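You operate a simulated robot arm through the tools that you are given. There is no shell and no other tool. Be economical: measure what you need, move in short steps, check, and stop when the job is done.

You run a simulated robot arm. Do the job below in one go: nothing can be reset, and whatever is moved stays where it is left.

Task
Test the grey bobbin on the tester; set it on the pad the display names.
Fine: tester slider in, press the green button, tester slider out before lifting it; GOOD or HOLD pad. Leave the other bobbins.

Only the result counts: the job must be done as asked and must still hold three seconds after the hand-in. Knocking over, shifting, dropping, spilling or breaking anything else fails it.

Robot
A 7-joint arm with a two-finger parallel gripper, fixed in place. Base frame: the origin is at the foot of the arm, x ahead of it, y to its left, z up; the work surface is at about z = 76. Readings come in cm, rad, newtons and seconds.
With the tool pointing down near the work surface it reaches from about 30 to 70 cm from the base axis. Its first joint turns from -1.152 to 1.152 rad. Payload 1.57 kg.
Tool frame: the origin (TCP) lies between the finger pads and is the grasp point; the fingertips stand 3 cm ahead of it; z points along the fingers, y is the line along which they close. Largest opening 11 cm; finger width 2.4, thickness 1.2; the body of the gripper, 4.8 by 11.2 cm, starts 7.8 cm behind the TCP.
Orientation is that of the tool frame in the base frame, as a unit quaternion [w, x, y, z]. With the fingers straight down and closing along the base's y, the tool's x points along the base's -x, its y along +y and its z along -z.

Tools
- The arm moves only by the tool jog_arm. Its argument "moves" is a list of rows, each a list of 7 numbers: the turn, a rotation vector about the tool's x, y, z in units of 6 degrees (1.0 is 6 degrees), then the shift along the tool's x, y, z in units of 25 mm (1.0 is 25 mm), then the opening in per cent of the stroke, from 0 (shut) to 100 (fully open). In form: [[wx, wy, wz, dx, dy, dz, hand], ...]. A call has 1 to 8 rows; each row shifts and turns the commanded pose from where the row before left it, along the tool's axes as they then stand. A call with a number of a shift or a turn outside -1 to 1 is refused whole. Each row takes 0.2 s and may step no farther than 5 cm and 0.15 rad from the row before; otherwise, or with a gripper value out of range, the whole call is refused. A pose out of reach is approached as far as the arm can. The call stops where the force on the tool passes 50 N (or 10 N more than at its start, if that is more) or the arm is blocked; 0.2 s more then pass. The fingers move at their own pace (about 10.8 cm/s each) and stop on an object; they squeeze with about 43 N. The grip force told is the motor's: it shows also when the fingers shut on nothing. Time passes only in rows, and 0.2 s behind the last, so rows that do not move let the fingers close. The reply holds the time, the measured pose of the TCP, the force on the tool along the base axes, the opening and the grip force, in the units named above and with some noise.
- Cameras (640 x 400 px; columns grow to the right, rows downward): "scene" is fixed at [17.11, -39.79, 139.87]; the picture's right is [0.72, -0.70, 0.00], its down [-0.44, -0.45, -0.77] and it looks along [0.54, 0.55, -0.63] (base axes); focal length 350 px, centre (320, 200). "wrist" rides on the gripper at [7, 1.6, -14.1] in the tool frame; the picture's right is [-0.23, 0.97, 0.00], its down [-0.85, -0.20, -0.48] and it looks along [-0.47, -0.11, 0.88] (tool axes); focal length 222 px, centre (320, 200).
- camera(camera): a new picture of that camera. No time passes.
- locate(camera, pixels): for up to 12 pixels [column, row] of the newest picture of that camera ("zoom" is the newest enlarged one), the place [x, y, z] in the base frame of the surface seen there, good to about 0.3 cm. No time passes.
- enlarge(camera, box): a new picture of the part [left, top, right, bottom] of that camera's present view, enlarged. No time passes.
- finish_job(): hands the job in; it is judged then, once.

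Keep the steps short. Do not move on a guess: measure, check each grasp and each placing, and mend mistakes. In all there are 80 turns and 54 pictures (those below and enlarged ones count). Leave the gripper open and the arm clear of the work at the hand-in unless told otherwise, and finish with a single line.

The tools are called after ">>>" as a command line: name --pt "numbers of a row" for each row, then --argument value for the rest, lists and objects as JSON in quotes. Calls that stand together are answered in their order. jog_arm: Moves the arm, as the interface text tells. Its arguments: {"type":"object","properties":{"moves":{"type":"array","items":{"type":"array","items":{"type":"number"}}}},"required":["moves"]} The other tools are called the same way: camera (camera) takes a picture; locate (camera, pixels) gives the place of the surface under pixels of a picture; enlarge (camera, box) takes an enlarged picture of a part of a camera's view; finish_job () hands the job in.

At the start:

```text
time: 0.0
ee_pos: [39.6, 16.65, 109.28]
ee_rot: [0.0, 0.0, 1.0, 0.001]
ft_force: [-0.6, -0.2, 0.0]
finger_gap: 11.01
gripper_force: 0.2
```

scene: 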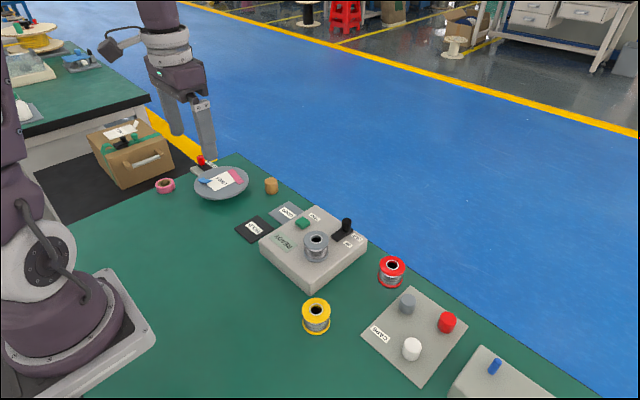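
wrist: 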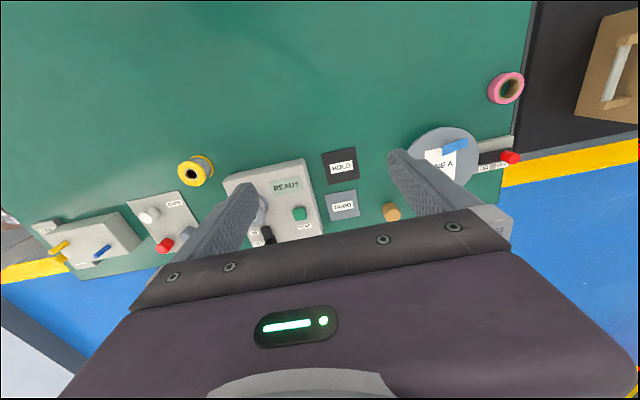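

The grey bobbin already sits on the tester, around scene (316,245). I'll enlarge the tester for detail.

>>> enlarge --camera "scene" --box '[220, 180, 420, 305]'

>>> locate --camera "scene" --pixels '[[316, 238], [303, 222], [347, 222], [342, 235], [254, 229], [286, 211], [290, 245], [316, 290], [260, 245], [366, 241], [316, 208], [347, 232]]'

```text
3.20 times, centred on (320, 242) of scene
```

zoom: 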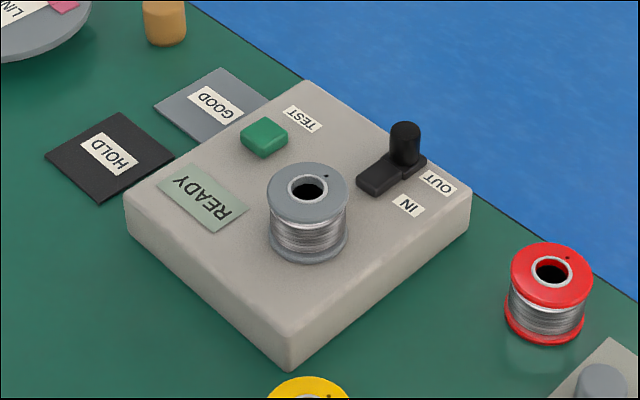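

```text
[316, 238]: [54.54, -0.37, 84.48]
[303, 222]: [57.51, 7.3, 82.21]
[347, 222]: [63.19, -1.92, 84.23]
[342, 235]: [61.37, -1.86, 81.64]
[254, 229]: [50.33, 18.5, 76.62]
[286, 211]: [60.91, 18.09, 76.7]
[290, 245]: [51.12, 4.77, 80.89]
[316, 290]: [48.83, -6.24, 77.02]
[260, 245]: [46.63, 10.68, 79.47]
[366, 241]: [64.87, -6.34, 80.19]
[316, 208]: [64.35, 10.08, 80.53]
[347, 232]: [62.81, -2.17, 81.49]
```

The slider knob stands at the OUT end, and IN lies towards the robot. I'll locate the details in the zoom picture.

>>> locate --camera "zoom" --pixels '[[405, 127], [404, 150], [373, 184], [420, 160], [408, 206], [438, 182], [264, 133], [308, 170], [308, 212], [272, 190], [347, 190], [308, 255]]'

>>> enlarge --camera "wrist" --box '[220, 140, 380, 260]'

```text
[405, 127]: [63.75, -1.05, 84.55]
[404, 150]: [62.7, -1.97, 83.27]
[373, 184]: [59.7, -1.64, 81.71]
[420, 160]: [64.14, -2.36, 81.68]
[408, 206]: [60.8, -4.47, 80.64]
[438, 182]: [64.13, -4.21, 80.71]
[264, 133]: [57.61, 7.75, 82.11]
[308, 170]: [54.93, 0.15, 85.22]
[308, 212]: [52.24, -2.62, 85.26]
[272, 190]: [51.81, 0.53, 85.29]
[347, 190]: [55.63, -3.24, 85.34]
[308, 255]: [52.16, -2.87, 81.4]
```

```text
3.33 times, centred on (300, 200) of wrist
```

zoom: 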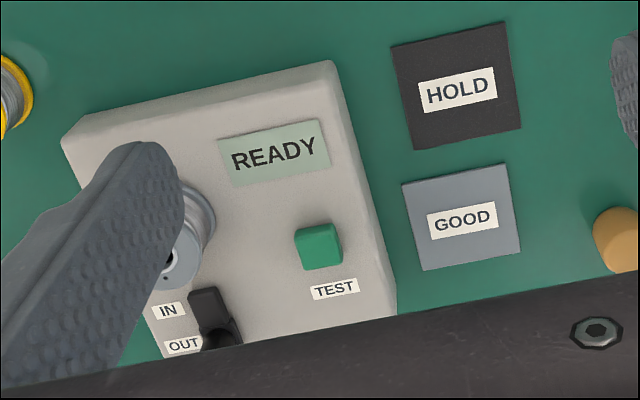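

Tester: knob at about (63, -1.8), z up to 84.5, sliding along x with IN towards -x. The button is at (57.6, 7.6, 82.1) and the bobbin at about (53.6, -1.3) with its top at 85.3. I'll move high above the knob first.

>>> jog_arm --pt "0 0 0 -1 -0.92 0.3 45" --pt "0 0 0 -1 -0.92 0.3 45" --pt "0 0 0 -1 -0.92 0.3 45" --pt "0 0 0 -1 -0.92 0.3 45" --pt "0 0 0 -1 -0.92 0.3 45" --pt "0 0 0 -1 -0.92 0.3 45" --pt "0 0 0 -1 -0.92 0.3 45" --pt "0 0 0 -1 -0.92 0.3 45"

>>> jog_arm --pt "0 0 0 -0.7 0 1 45" --pt "0 0 0 -0.66 0 1 45" --pt "0 0 0 0 0 0 45"

>>> camera --camera "wrist"

>>> camera --camera "scene"

```text
time: 1.8
ee_pos: [59.66, -1.89, 103.16]
ee_rot: [-0.001, 0.0, 1.0, 0.0]
ft_force: [0.1, -0.5, -0.5]
finger_gap: 4.96
gripper_force: 0.0
```

```text
time: 2.6
ee_pos: [63.07, -1.73, 98.15]
ee_rot: [0.001, 0.001, 1.0, 0.0]
ft_force: [0.2, 0.8, 0.4]
finger_gap: 4.93
gripper_force: 0.1
```

```text
49 pictures are left
```

wrist: 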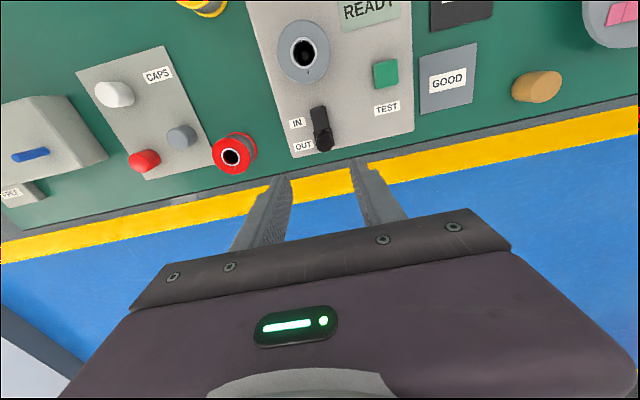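

```text
48 pictures are left
```

scene: 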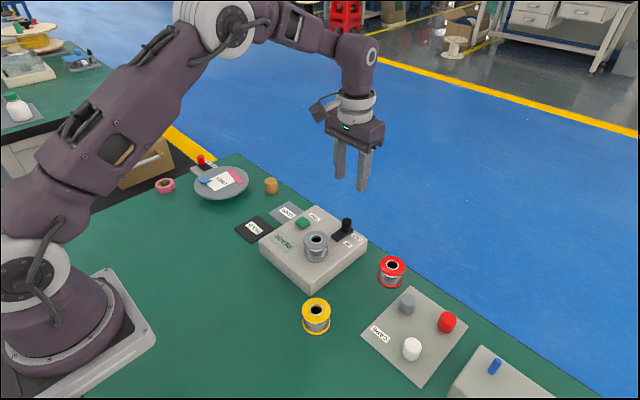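

Good view of the tester. I'll enlarge the slider and bobbin area and measure from here.

>>> enlarge --camera "wrist" --box '[250, 0, 410, 160]'

```text
2.50 times, centred on (330, 80) of wrist
```

zoom: 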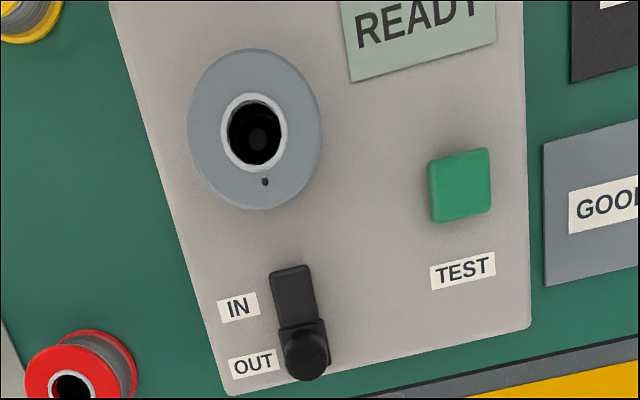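

>>> locate --camera "zoom" --pixels '[[306, 358], [290, 275], [294, 312], [306, 378], [286, 358], [326, 356], [462, 180], [192, 130], [317, 130], [252, 52], [262, 205], [257, 130]]'

```text
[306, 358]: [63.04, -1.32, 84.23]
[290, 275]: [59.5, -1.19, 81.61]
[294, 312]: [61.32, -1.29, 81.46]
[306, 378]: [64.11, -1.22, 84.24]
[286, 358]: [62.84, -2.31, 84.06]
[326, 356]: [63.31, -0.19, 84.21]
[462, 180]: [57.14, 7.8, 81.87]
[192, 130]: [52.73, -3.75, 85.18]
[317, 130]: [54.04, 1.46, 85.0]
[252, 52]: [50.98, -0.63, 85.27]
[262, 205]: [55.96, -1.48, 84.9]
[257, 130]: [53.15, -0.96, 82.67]
```

Knob centre is (63.1, -1.3), top 84.2. I'll descend straight around it to TCP z of about 85.7 with the fingers straddling it.

>>> jog_arm --pt "0 0 0 0 0.17 1 45" --pt "0 0 0 0 0 1 45" --pt "0 0 0 0 0 1 45" --pt "0 0 0 0 0 1 45" --pt "0 0 0 0 0 0.5 45" --pt "0 0 0 0 0 0.5 45" --pt "0 0 0 0 0 0 45"

>>> enlarge --camera "scene" --box '[260, 150, 420, 270]'

```text
time: 4.2
ee_pos: [63.0, -1.46, 85.84]
ee_rot: [-0.001, 0.001, 1.0, 0.0]
ft_force: [0.1, 0.5, 0.3]
finger_gap: 4.99
gripper_force: 0.1
```

```text
3.33 times, centred on (340, 210) of scene
```

zoom: 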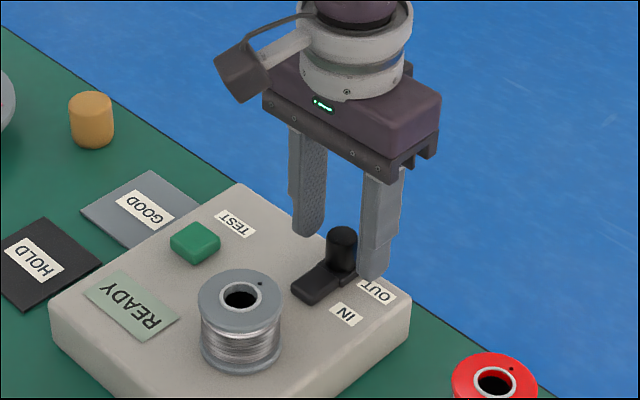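

The fingers straddle the knob. Closing on it.

>>> jog_arm --pt "0 0 0 0 0.04 0 25" --pt "0 0 0 0 0 0 18" --pt "0 0 0 0 0 0 10" --pt "0 0 0 0 0 0 10"

```text
time: 5.2
ee_pos: [62.98, -1.16, 85.77]
ee_rot: [0.0, 0.0, 1.0, 0.0]
ft_force: [-0.9, 4.4, -1.7]
finger_gap: 2.23
gripper_force: 35.3
```

The knob is gripped (gap 2.2 cm). I'll slide towards -x (tool +x) in small steps.

>>> jog_arm --pt "0 0 0 0.3 0 0 10" --pt "0 0 0 0.3 0 0 10" --pt "0 0 0 0.3 0 0 10" --pt "0 0 0 0.1 0 0 10" --pt "0 0 0 0 0 0 10"

>>> enlarge --camera "scene" --box '[240, 170, 400, 290]'

```text
time: 6.4
ee_pos: [60.39, -1.18, 85.82]
ee_rot: [0.001, 0.0, 1.0, 0.001]
ft_force: [1.6, 8.2, -0.6]
finger_gap: 2.24
gripper_force: 34.9
```

```text
3.33 times, centred on (320, 230) of scene
```

zoom: 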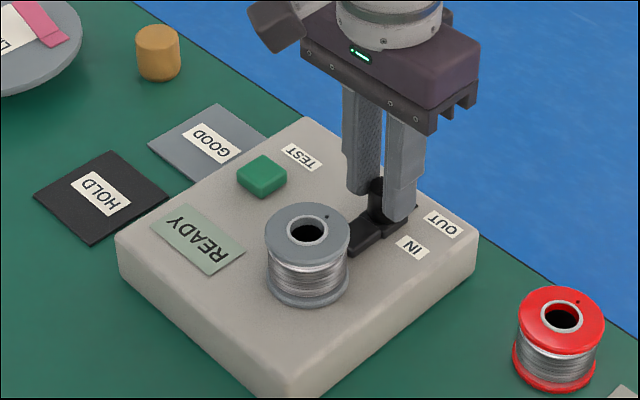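

Knob moved 2.6 cm with no resistance, and the black jaw plate travels with it. I'll continue in tiny steps watching the force for the end stop.

>>> jog_arm --pt "0 0 0 0.1 0 0 10" --pt "0 0 0 0.1 0 0 10" --pt "0 0 0 0 0 0 10"

>>> enlarge --camera "scene" --box '[280, 190, 380, 270]'

```text
time: 7.2
ee_pos: [60.24, -1.14, 85.88]
ee_rot: [0.003, 0.0, 1.0, 0.001]
ft_force: [27.1, 7.4, -4.3]
finger_gap: 2.25
gripper_force: 35.4
```

```text
5.00 times, centred on (330, 230) of scene
```

zoom: 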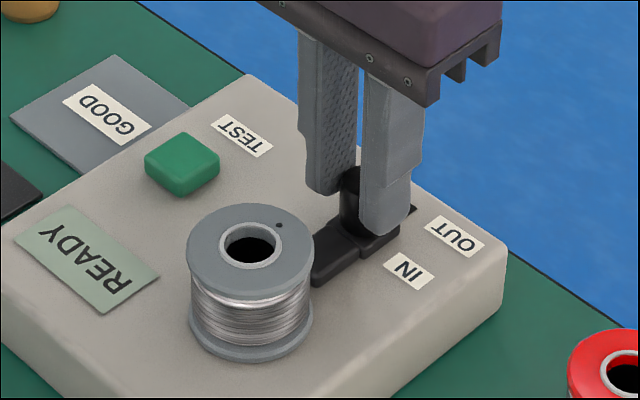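

The end stop is reached (27 N, no further motion), next to the IN label. I'll relieve the push, open, and rise.

>>> jog_arm --pt "0 0 0 -0.13 0 0 10" --pt "0 0 0 0 0 0 40" --pt "0 0 0 0 0 0 45" --pt "0 0 0 0 0 -0.5 45" --pt "0 0 0 0 0 -1 45" --pt "0 0 0 0 0 -1 45" --pt "0 0 0 0 0 0 20"

>>> enlarge --camera "scene" --box '[240, 170, 400, 290]'

```text
time: 8.8
ee_pos: [60.32, -1.44, 92.16]
ee_rot: [0.0, 0.0, 1.0, -0.001]
ft_force: [-1.0, -0.1, 0.2]
finger_gap: 2.21
gripper_force: 0.1
```

```text
3.33 times, centred on (320, 230) of scene
```

zoom: 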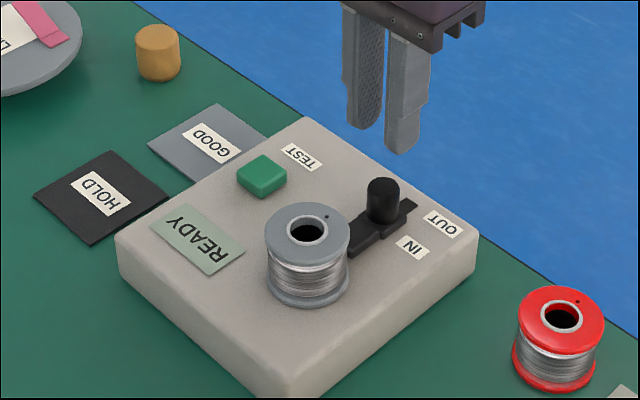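

Slider is IN. Now I'll shut the fingers and move above the green button (57.3, 7.7), tips about 2 cm above it.

>>> jog_arm --pt "0 0 0 0.3 0.91 0 0" --pt "0 0 0 0.3 0.91 0 0" --pt "0 0 0 0.3 0.91 0 0" --pt "0 0 0 0.3 0.92 0 0" --pt "0 0 0 0 0 1 0" --pt "0 0 0 0 0 0.5 0" --pt "0 0 0 0 0 0 0"

>>> enlarge --camera "scene" --box '[240, 150, 400, 270]'

>>> camera --camera "wrist"

```text
time: 10.4
ee_pos: [57.23, 7.97, 88.44]
ee_rot: [0.0, 0.001, 1.0, 0.0]
ft_force: [-0.4, 0.0, -0.6]
finger_gap: 0.0
gripper_force: 21.3
```

```text
3.33 times, centred on (320, 210) of scene
```

zoom: 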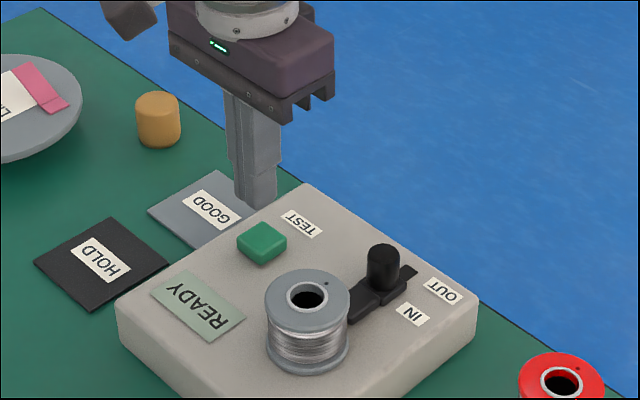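

```text
41 pictures are left
```

wrist: 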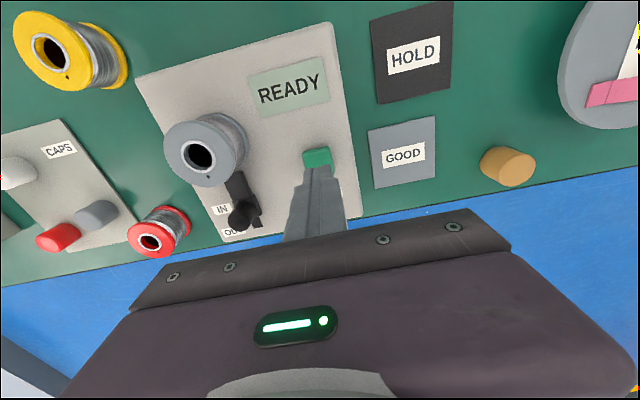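

Tips are at about z 85.4, button top at 82.0. I'll lower to contact in small steps, then press.

>>> jog_arm --pt "0 0 0 0 -0.1 0.6 0" --pt "0 0 0 0 0 0.6 0" --pt "0 0 0 0 0 0.15 0" --pt "0 0 0 0 0 0.1 0" --pt "0 0 0 0 0 0.1 0" --pt "0 0 0 0 0 0 0"

>>> enlarge --camera "scene" --box '[240, 170, 400, 290]'

```text
time: 11.8
ee_pos: [57.23, 7.81, 84.52]
ee_rot: [-0.001, 0.0, 1.0, 0.0]
ft_force: [-0.4, 0.3, 2.0]
finger_gap: 0.0
gripper_force: 21.3
```

```text
3.33 times, centred on (320, 230) of scene
```

zoom: 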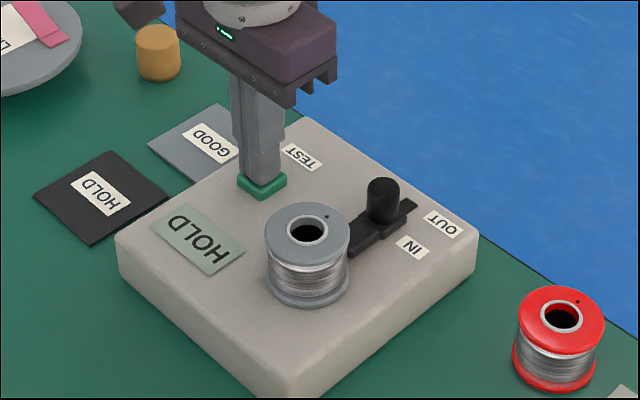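

The display reads HOLD. I'll rise off the button, return above the knob and reopen, then check the display again.

>>> jog_arm --pt "0 0 0 0 0 -1 0" --pt "0 0 0 0 0 -1 0" --pt "0 0 0 0 0 -1 0" --pt "0 0 0 -0.3 -0.91 0 20" --pt "0 0 0 -0.3 -0.91 0 45" --pt "0 0 0 -0.3 -0.91 0 45" --pt "0 0 0 -0.3 -0.91 0 45" --pt "0 0 0 0 0 0 45"

>>> enlarge --camera "scene" --box '[240, 170, 400, 290]'

```text
time: 13.6
ee_pos: [60.37, -1.51, 91.92]
ee_rot: [0.0, 0.001, 1.0, 0.0]
ft_force: [-0.7, 0.3, 0.3]
finger_gap: 4.96
gripper_force: 0.2
```

```text
3.33 times, centred on (320, 230) of scene
```

zoom: 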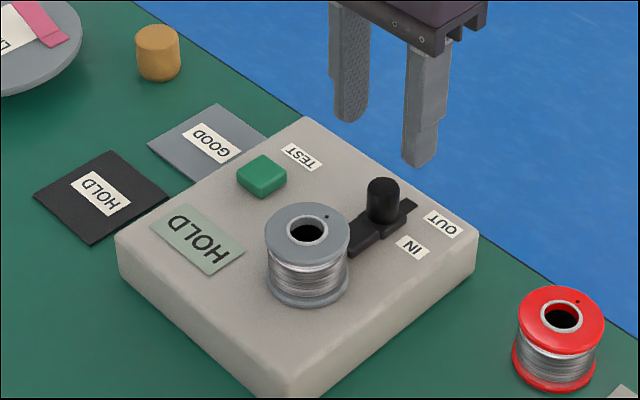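

HOLD stays on. Next: descend around the knob, grip it, and pull it to OUT (+x).

>>> jog_arm --pt "0 0 0 0 0.12 1 45" --pt "0 0 0 0 0 1 45" --pt "0 0 0 0 0 0.43 45" --pt "0 0 0 0 0 0 25" --pt "0 0 0 0 0 0 10" --pt "0 0 0 0 0 0 10"

>>> jog_arm --pt "0 0 0 -0.3 0 0 10" --pt "0 0 0 -0.3 0 0 10" --pt "0 0 0 -0.3 0 0 10" --pt "0 0 0 -0.12 0 0 10" --pt "0 0 0 -0.1 0 0 10" --pt "0 0 0 0 0 0 10"

>>> enlarge --camera "scene" --box '[240, 170, 400, 290]'

```text
time: 15.0
ee_pos: [60.41, -1.25, 85.86]
ee_rot: [-0.001, -0.001, 1.0, 0.001]
ft_force: [0.5, -2.6, -4.3]
finger_gap: 2.24
gripper_force: 35.1
```

```text
time: 16.4
ee_pos: [63.02, -1.16, 85.9]
ee_rot: [-0.002, 0.0, 1.0, -0.001]
ft_force: [-17.5, -8.8, 12.6]
finger_gap: 2.26
gripper_force: 35.4
```

```text
3.33 times, centred on (320, 230) of scene
```

zoom: 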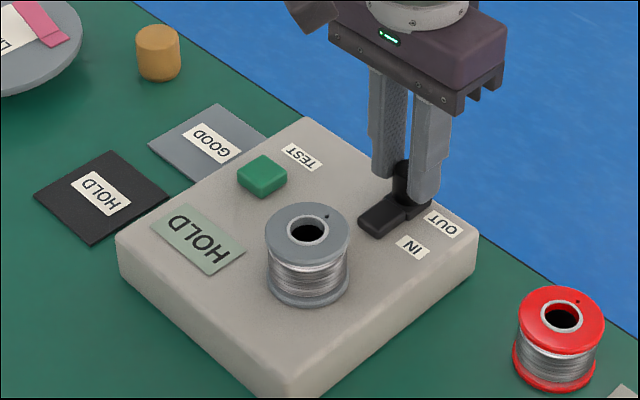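

At the OUT stop, same position as at the start. I'll relieve, open, rise, and move above the bobbin (53.4, -1.1).

>>> jog_arm --pt "0 0 0 0.1 0 0 10" --pt "0 0 0 0 0 0 40" --pt "0 0 0 0 0 0 45" --pt "0 0 0 0 0 -0.5 45" --pt "0 0 0 0 0 -1 45" --pt "0 0 0 0 0 -1 45" --pt "0 0 0 0 0 -1 45" --pt "0 0 0 0 0 -1 60"

>>> jog_arm --pt "0 0 0 0.96 0.04 0 75" --pt "0 0 0 0.96 0.04 0 75" --pt "0 0 0 0.96 0.04 0 75" --pt "0 0 0 0.96 0.04 0 75" --pt "0 0 0 0 0 0 75"

>>> camera --camera "wrist"

>>> enlarge --camera "scene" --box '[230, 170, 390, 290]'

```text
time: 18.2
ee_pos: [62.89, -1.13, 96.99]
ee_rot: [0.0, 0.0, 1.0, 0.0]
ft_force: [-0.6, -0.1, 0.9]
finger_gap: 6.6
gripper_force: 0.1
```

```text
time: 19.4
ee_pos: [53.22, -0.68, 96.96]
ee_rot: [0.0, -0.001, 1.0, 0.0]
ft_force: [0.2, -0.8, -0.2]
finger_gap: 8.24
gripper_force: 0.1
```

```text
37 pictures are left
```

wrist: 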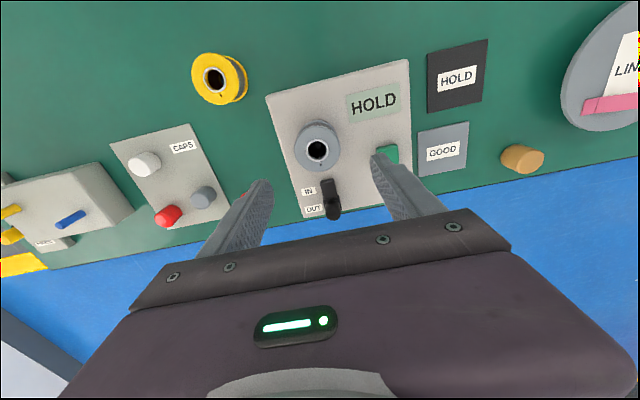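

```text
3.33 times, centred on (310, 230) of scene
```

zoom: 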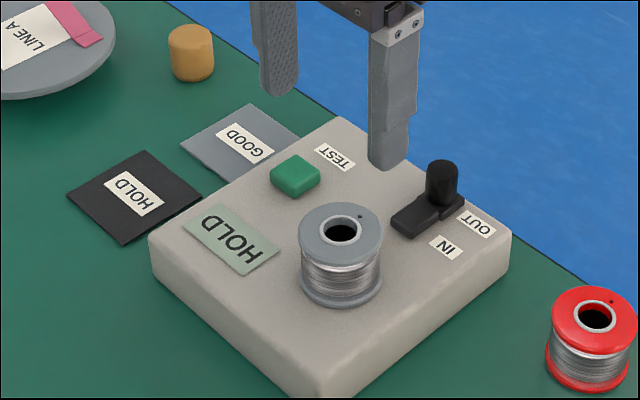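

Slider is OUT and HOLD still shows. I'll measure the bobbin rim and the HOLD pad corners from both pictures.

>>> locate --camera "wrist" --pixels '[[296, 148], [338, 143], [315, 123], [321, 169], [428, 55], [487, 41], [482, 100], [429, 112], [456, 78]]'

>>> locate --camera "zoom" --pixels '[[301, 235], [381, 235], [341, 205], [341, 268], [70, 196], [145, 152], [199, 197], [123, 243], [135, 195], [341, 304]]'

```text
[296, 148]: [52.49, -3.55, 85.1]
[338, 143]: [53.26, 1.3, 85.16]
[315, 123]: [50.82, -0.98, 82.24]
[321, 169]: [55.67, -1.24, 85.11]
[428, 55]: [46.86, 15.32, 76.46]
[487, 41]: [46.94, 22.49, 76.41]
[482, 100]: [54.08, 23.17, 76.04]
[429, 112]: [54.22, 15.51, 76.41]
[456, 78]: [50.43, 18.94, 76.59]
```

```text
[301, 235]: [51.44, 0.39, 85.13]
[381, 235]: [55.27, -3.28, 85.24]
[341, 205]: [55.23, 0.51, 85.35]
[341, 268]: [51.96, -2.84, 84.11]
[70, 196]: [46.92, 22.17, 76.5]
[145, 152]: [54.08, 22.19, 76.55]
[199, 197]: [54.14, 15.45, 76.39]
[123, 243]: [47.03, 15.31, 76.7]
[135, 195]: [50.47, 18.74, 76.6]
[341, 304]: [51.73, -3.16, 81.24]
```

Bobbin centre is (53.35, -1.3) and HOLD pad centre (50.5, 18.8). I'll descend around the bobbin to z ≈ 84.2 (tips about 81.2, above the plate at 80.6).

>>> jog_arm --pt "0 0 0 -0.05 -0.23 1 75" --pt "0 0 0 0 0 1 75" --pt "0 0 0 0 0 1 75" --pt "0 0 0 0 0 1 75" --pt "0 0 0 0 0 0.6 75" --pt "0 0 0 0 0 0.5 75" --pt "0 0 0 0 0 0 75"

>>> enlarge --camera "scene" --box '[250, 180, 390, 285]'

```text
time: 21.0
ee_pos: [53.34, -1.24, 84.17]
ee_rot: [0.0, 0.0, 1.0, 0.0]
ft_force: [0.2, 0.3, 0.1]
finger_gap: 8.26
gripper_force: 0.1
```

```text
3.81 times, centred on (320, 232) of scene
```

zoom: 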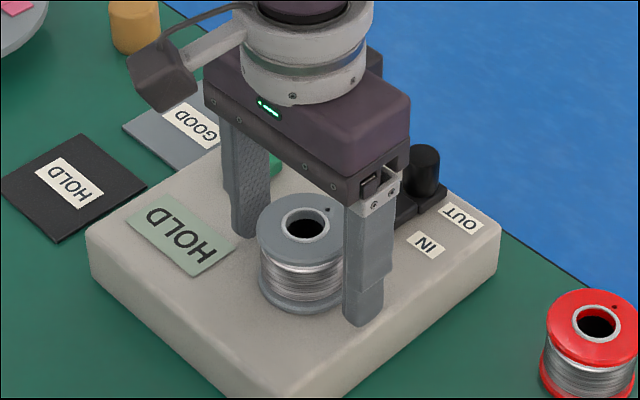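

The fingers straddle the bobbin cleanly. Closing.

>>> jog_arm --pt "0 0 0 0 0 0 60" --pt "0 0 0 0 0 0 50" --pt "0 0 0 0 0 0 40" --pt "0 0 0 0 0 0 35" --pt "0 0 0 0 0 0 35"

```text
time: 22.2
ee_pos: [53.34, -1.29, 84.36]
ee_rot: [0.001, 0.001, 1.0, 0.0]
ft_force: [0.3, 0.6, -0.3]
finger_gap: 5.47
gripper_force: 43.5
```

Gripped at 5.47 cm. Lifting slowly and straight up.

>>> jog_arm --pt "0 0 0 0 0 -0.2 35" --pt "0 0 0 0 0 -0.4 35" --pt "0 0 0 0 0 -0.6 35" --pt "0 0 0 0 0 -0.8 35" --pt "0 0 0 0 0 -1 35" --pt "0 0 0 0 0 0 35"

>>> enlarge --camera "scene" --box '[220, 150, 400, 285]'

```text
time: 23.6
ee_pos: [53.44, -1.28, 91.9]
ee_rot: [0.0, 0.0, 1.0, 0.0]
ft_force: [-1.1, 0.0, -1.8]
finger_gap: 5.48
gripper_force: 43.4
```

```text
2.96 times, centred on (310, 218) of scene
```

zoom: 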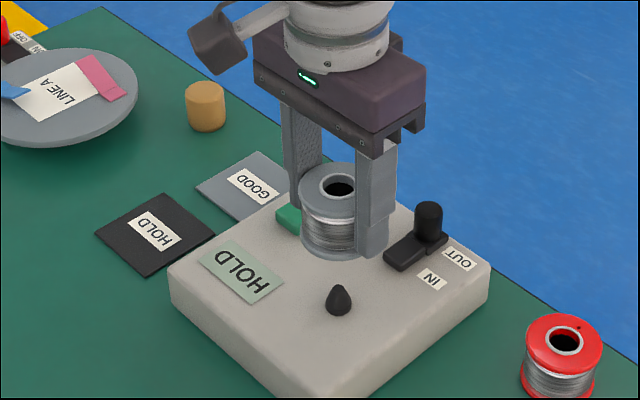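

Lifted cleanly off its peg. Now carry it at height to above the HOLD pad.

>>> jog_arm --pt "0 0 0 0.147 0.6 0 35" --pt "0 0 0 0.147 1 0 35" --pt "0 0 0 0.147 1 0 35" --pt "0 0 0 0.147 1 0 35" --pt "0 0 0 0.147 1 0 35" --pt "0 0 0 0.147 1 0 35" --pt "0 0 0 0.147 1 0 35" --pt "0 0 0 0.147 1 0 35"

>>> jog_arm --pt "0 0 0 0 0.43 0 35" --pt "0 0 0 0 0 1 35" --pt "0 0 0 0 0 1 35" --pt "0 0 0 0 0 0.8 35" --pt "0 0 0 0 0 0.8 35" --pt "0 0 0 0 0 0.3 35" --pt "0 0 0 0 0 0 35"

>>> enlarge --camera "scene" --box '[180, 140, 360, 275]'

```text
time: 25.4
ee_pos: [50.58, 17.78, 91.78]
ee_rot: [0.0, 0.001, 1.0, 0.001]
ft_force: [0.8, -0.3, -0.9]
finger_gap: 5.47
gripper_force: 43.0
```

```text
time: 27.0
ee_pos: [50.54, 18.69, 81.92]
ee_rot: [0.0, 0.001, 1.0, 0.0]
ft_force: [-1.2, -0.3, -1.8]
finger_gap: 5.46
gripper_force: 43.0
```

```text
2.96 times, centred on (270, 208) of scene
```

zoom: 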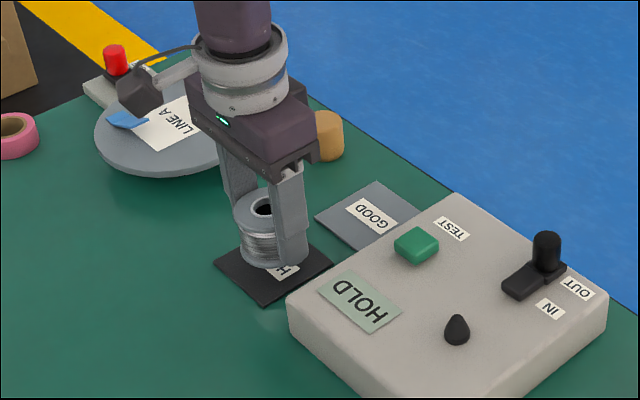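

Well over the pad with about 1.5 cm to go. I'll lower in small steps looking for contact force.

>>> jog_arm --pt "0 0 0 0 0 0.3 35" --pt "0 0 0 0 0 0.15 35" --pt "0 0 0 0 0 0.08 35" --pt "0 0 0 0 0 0 35"

```text
time: 28.0
ee_pos: [50.59, 18.77, 80.79]
ee_rot: [0.0, 0.0, 1.0, 0.0]
ft_force: [-0.9, 0.5, -1.0]
finger_gap: 5.5
gripper_force: 43.5
```

>>> jog_arm --pt "0 0 0 0 0 0.08 35" --pt "0 0 0 0 0 0.06 35" --pt "0 0 0 0 0 0 35"

>>> enlarge --camera "scene" --box '[220, 180, 300, 240]'

```text
time: 28.8
ee_pos: [50.43, 18.71, 80.37]
ee_rot: [0.0, 0.0, 1.0, 0.0]
ft_force: [0.3, 0.5, -1.4]
finger_gap: 5.47
gripper_force: 43.0
```

```text
6.67 times, centred on (260, 210) of scene
```

zoom: 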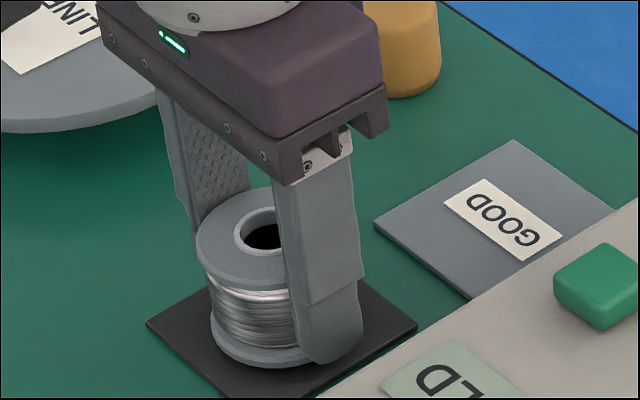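

No contact yet (still carrying the weight). Lowering in 0.1 cm steps.

>>> jog_arm --pt "0 0 0 0 0 0.04 35" --pt "0 0 0 0 0 0.04 35" --pt "0 0 0 0 0 0 35"

>>> jog_arm --pt "0 0 0 0 0 0.04 35" --pt "0 0 0 0 0 0 35"

```text
time: 29.6
ee_pos: [50.56, 18.64, 80.24]
ee_rot: [0.001, 0.0, 1.0, -0.001]
ft_force: [-0.4, 0.3, -0.6]
finger_gap: 5.49
gripper_force: 43.4
```

```text
time: 30.2
ee_pos: [50.49, 18.72, 80.16]
ee_rot: [0.001, 0.001, 1.0, 0.0]
ft_force: [-5.0, -1.7, 23.7]
finger_gap: 5.49
gripper_force: 42.8
```

Contact: 23.7 N upward, so the bobbin is on the pad. I'll ease up slightly and open the fingers gently.

>>> jog_arm --pt "0 0 0 0 0 -0.03 35" --pt "0 0 0 0 0 0 52" --pt "0 0 0 0 0 0 60" --pt "0 0 0 0 0 0 70" --pt "0 0 0 0 0 0 70"

>>> enlarge --camera "scene" --box '[200, 160, 320, 250]'

```text
time: 31.4
ee_pos: [50.44, 18.73, 80.13]
ee_rot: [0.0, 0.0, 1.0, 0.0]
ft_force: [-0.3, -0.1, -0.8]
finger_gap: 7.72
gripper_force: 0.1
```

```text
4.44 times, centred on (260, 205) of scene
```

zoom: 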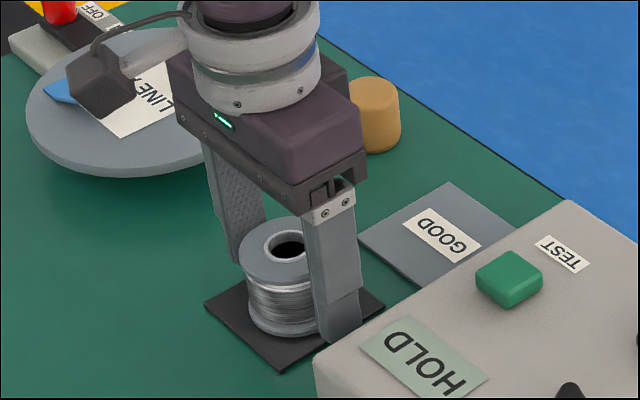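

The bobbin stands upright and is released. Rising straight up, well clear.

>>> jog_arm --pt "0 0 0 0 0 -0.4 70" --pt "0 0 0 0 0 -0.8 70" --pt "0 0 0 0 0 -1 70" --pt "0 0 0 0 0 -1 70" --pt "0 0 0 0 0 -1 70" --pt "0 0 0 0 0 -1 70" --pt "0 0 0 0 0 -1 90" --pt "0 0 0 0 0 -1 100"

>>> jog_arm --pt "0 0 0 1 0 -1 100" --pt "0 0 0 1 0 -1 100" --pt "0 0 0 1 0 -1 100" --pt "0 0 0 1 0 0 100" --pt "0 0 0 0 0 0 100"

>>> camera --camera "scene"

>>> enlarge --camera "scene" --box '[200, 160, 400, 300]'

```text
time: 33.2
ee_pos: [50.44, 18.78, 98.12]
ee_rot: [0.0, 0.0, 1.0, 0.0]
ft_force: [0.2, -0.4, -0.2]
finger_gap: 10.97
gripper_force: 0.1
```

```text
time: 34.4
ee_pos: [40.5, 18.72, 105.69]
ee_rot: [0.0, 0.0, 1.0, 0.0]
ft_force: [-0.2, -0.5, -0.5]
finger_gap: 10.99
gripper_force: 0.0
```

```text
30 pictures are left
```

scene: 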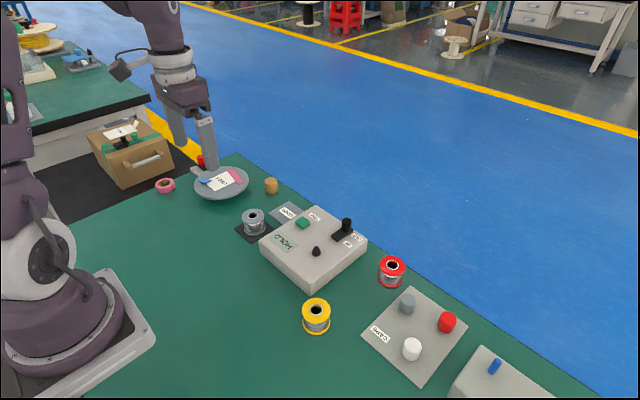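

```text
2.86 times, centred on (300, 230) of scene
```

zoom: 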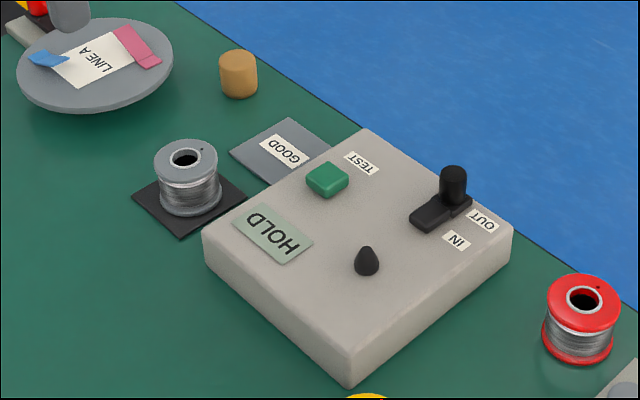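

The grey bobbin stands upright on the HOLD pad, the slider is OUT, the other bobbins are in place, and the arm is clear with the gripper open. Handing in.

>>> finish_job

```text
The job is handed in.
```

The grey bobbin tested HOLD and now stands upright on the HOLD pad; the slider was moved out before lifting and the other bobbins were left alone.
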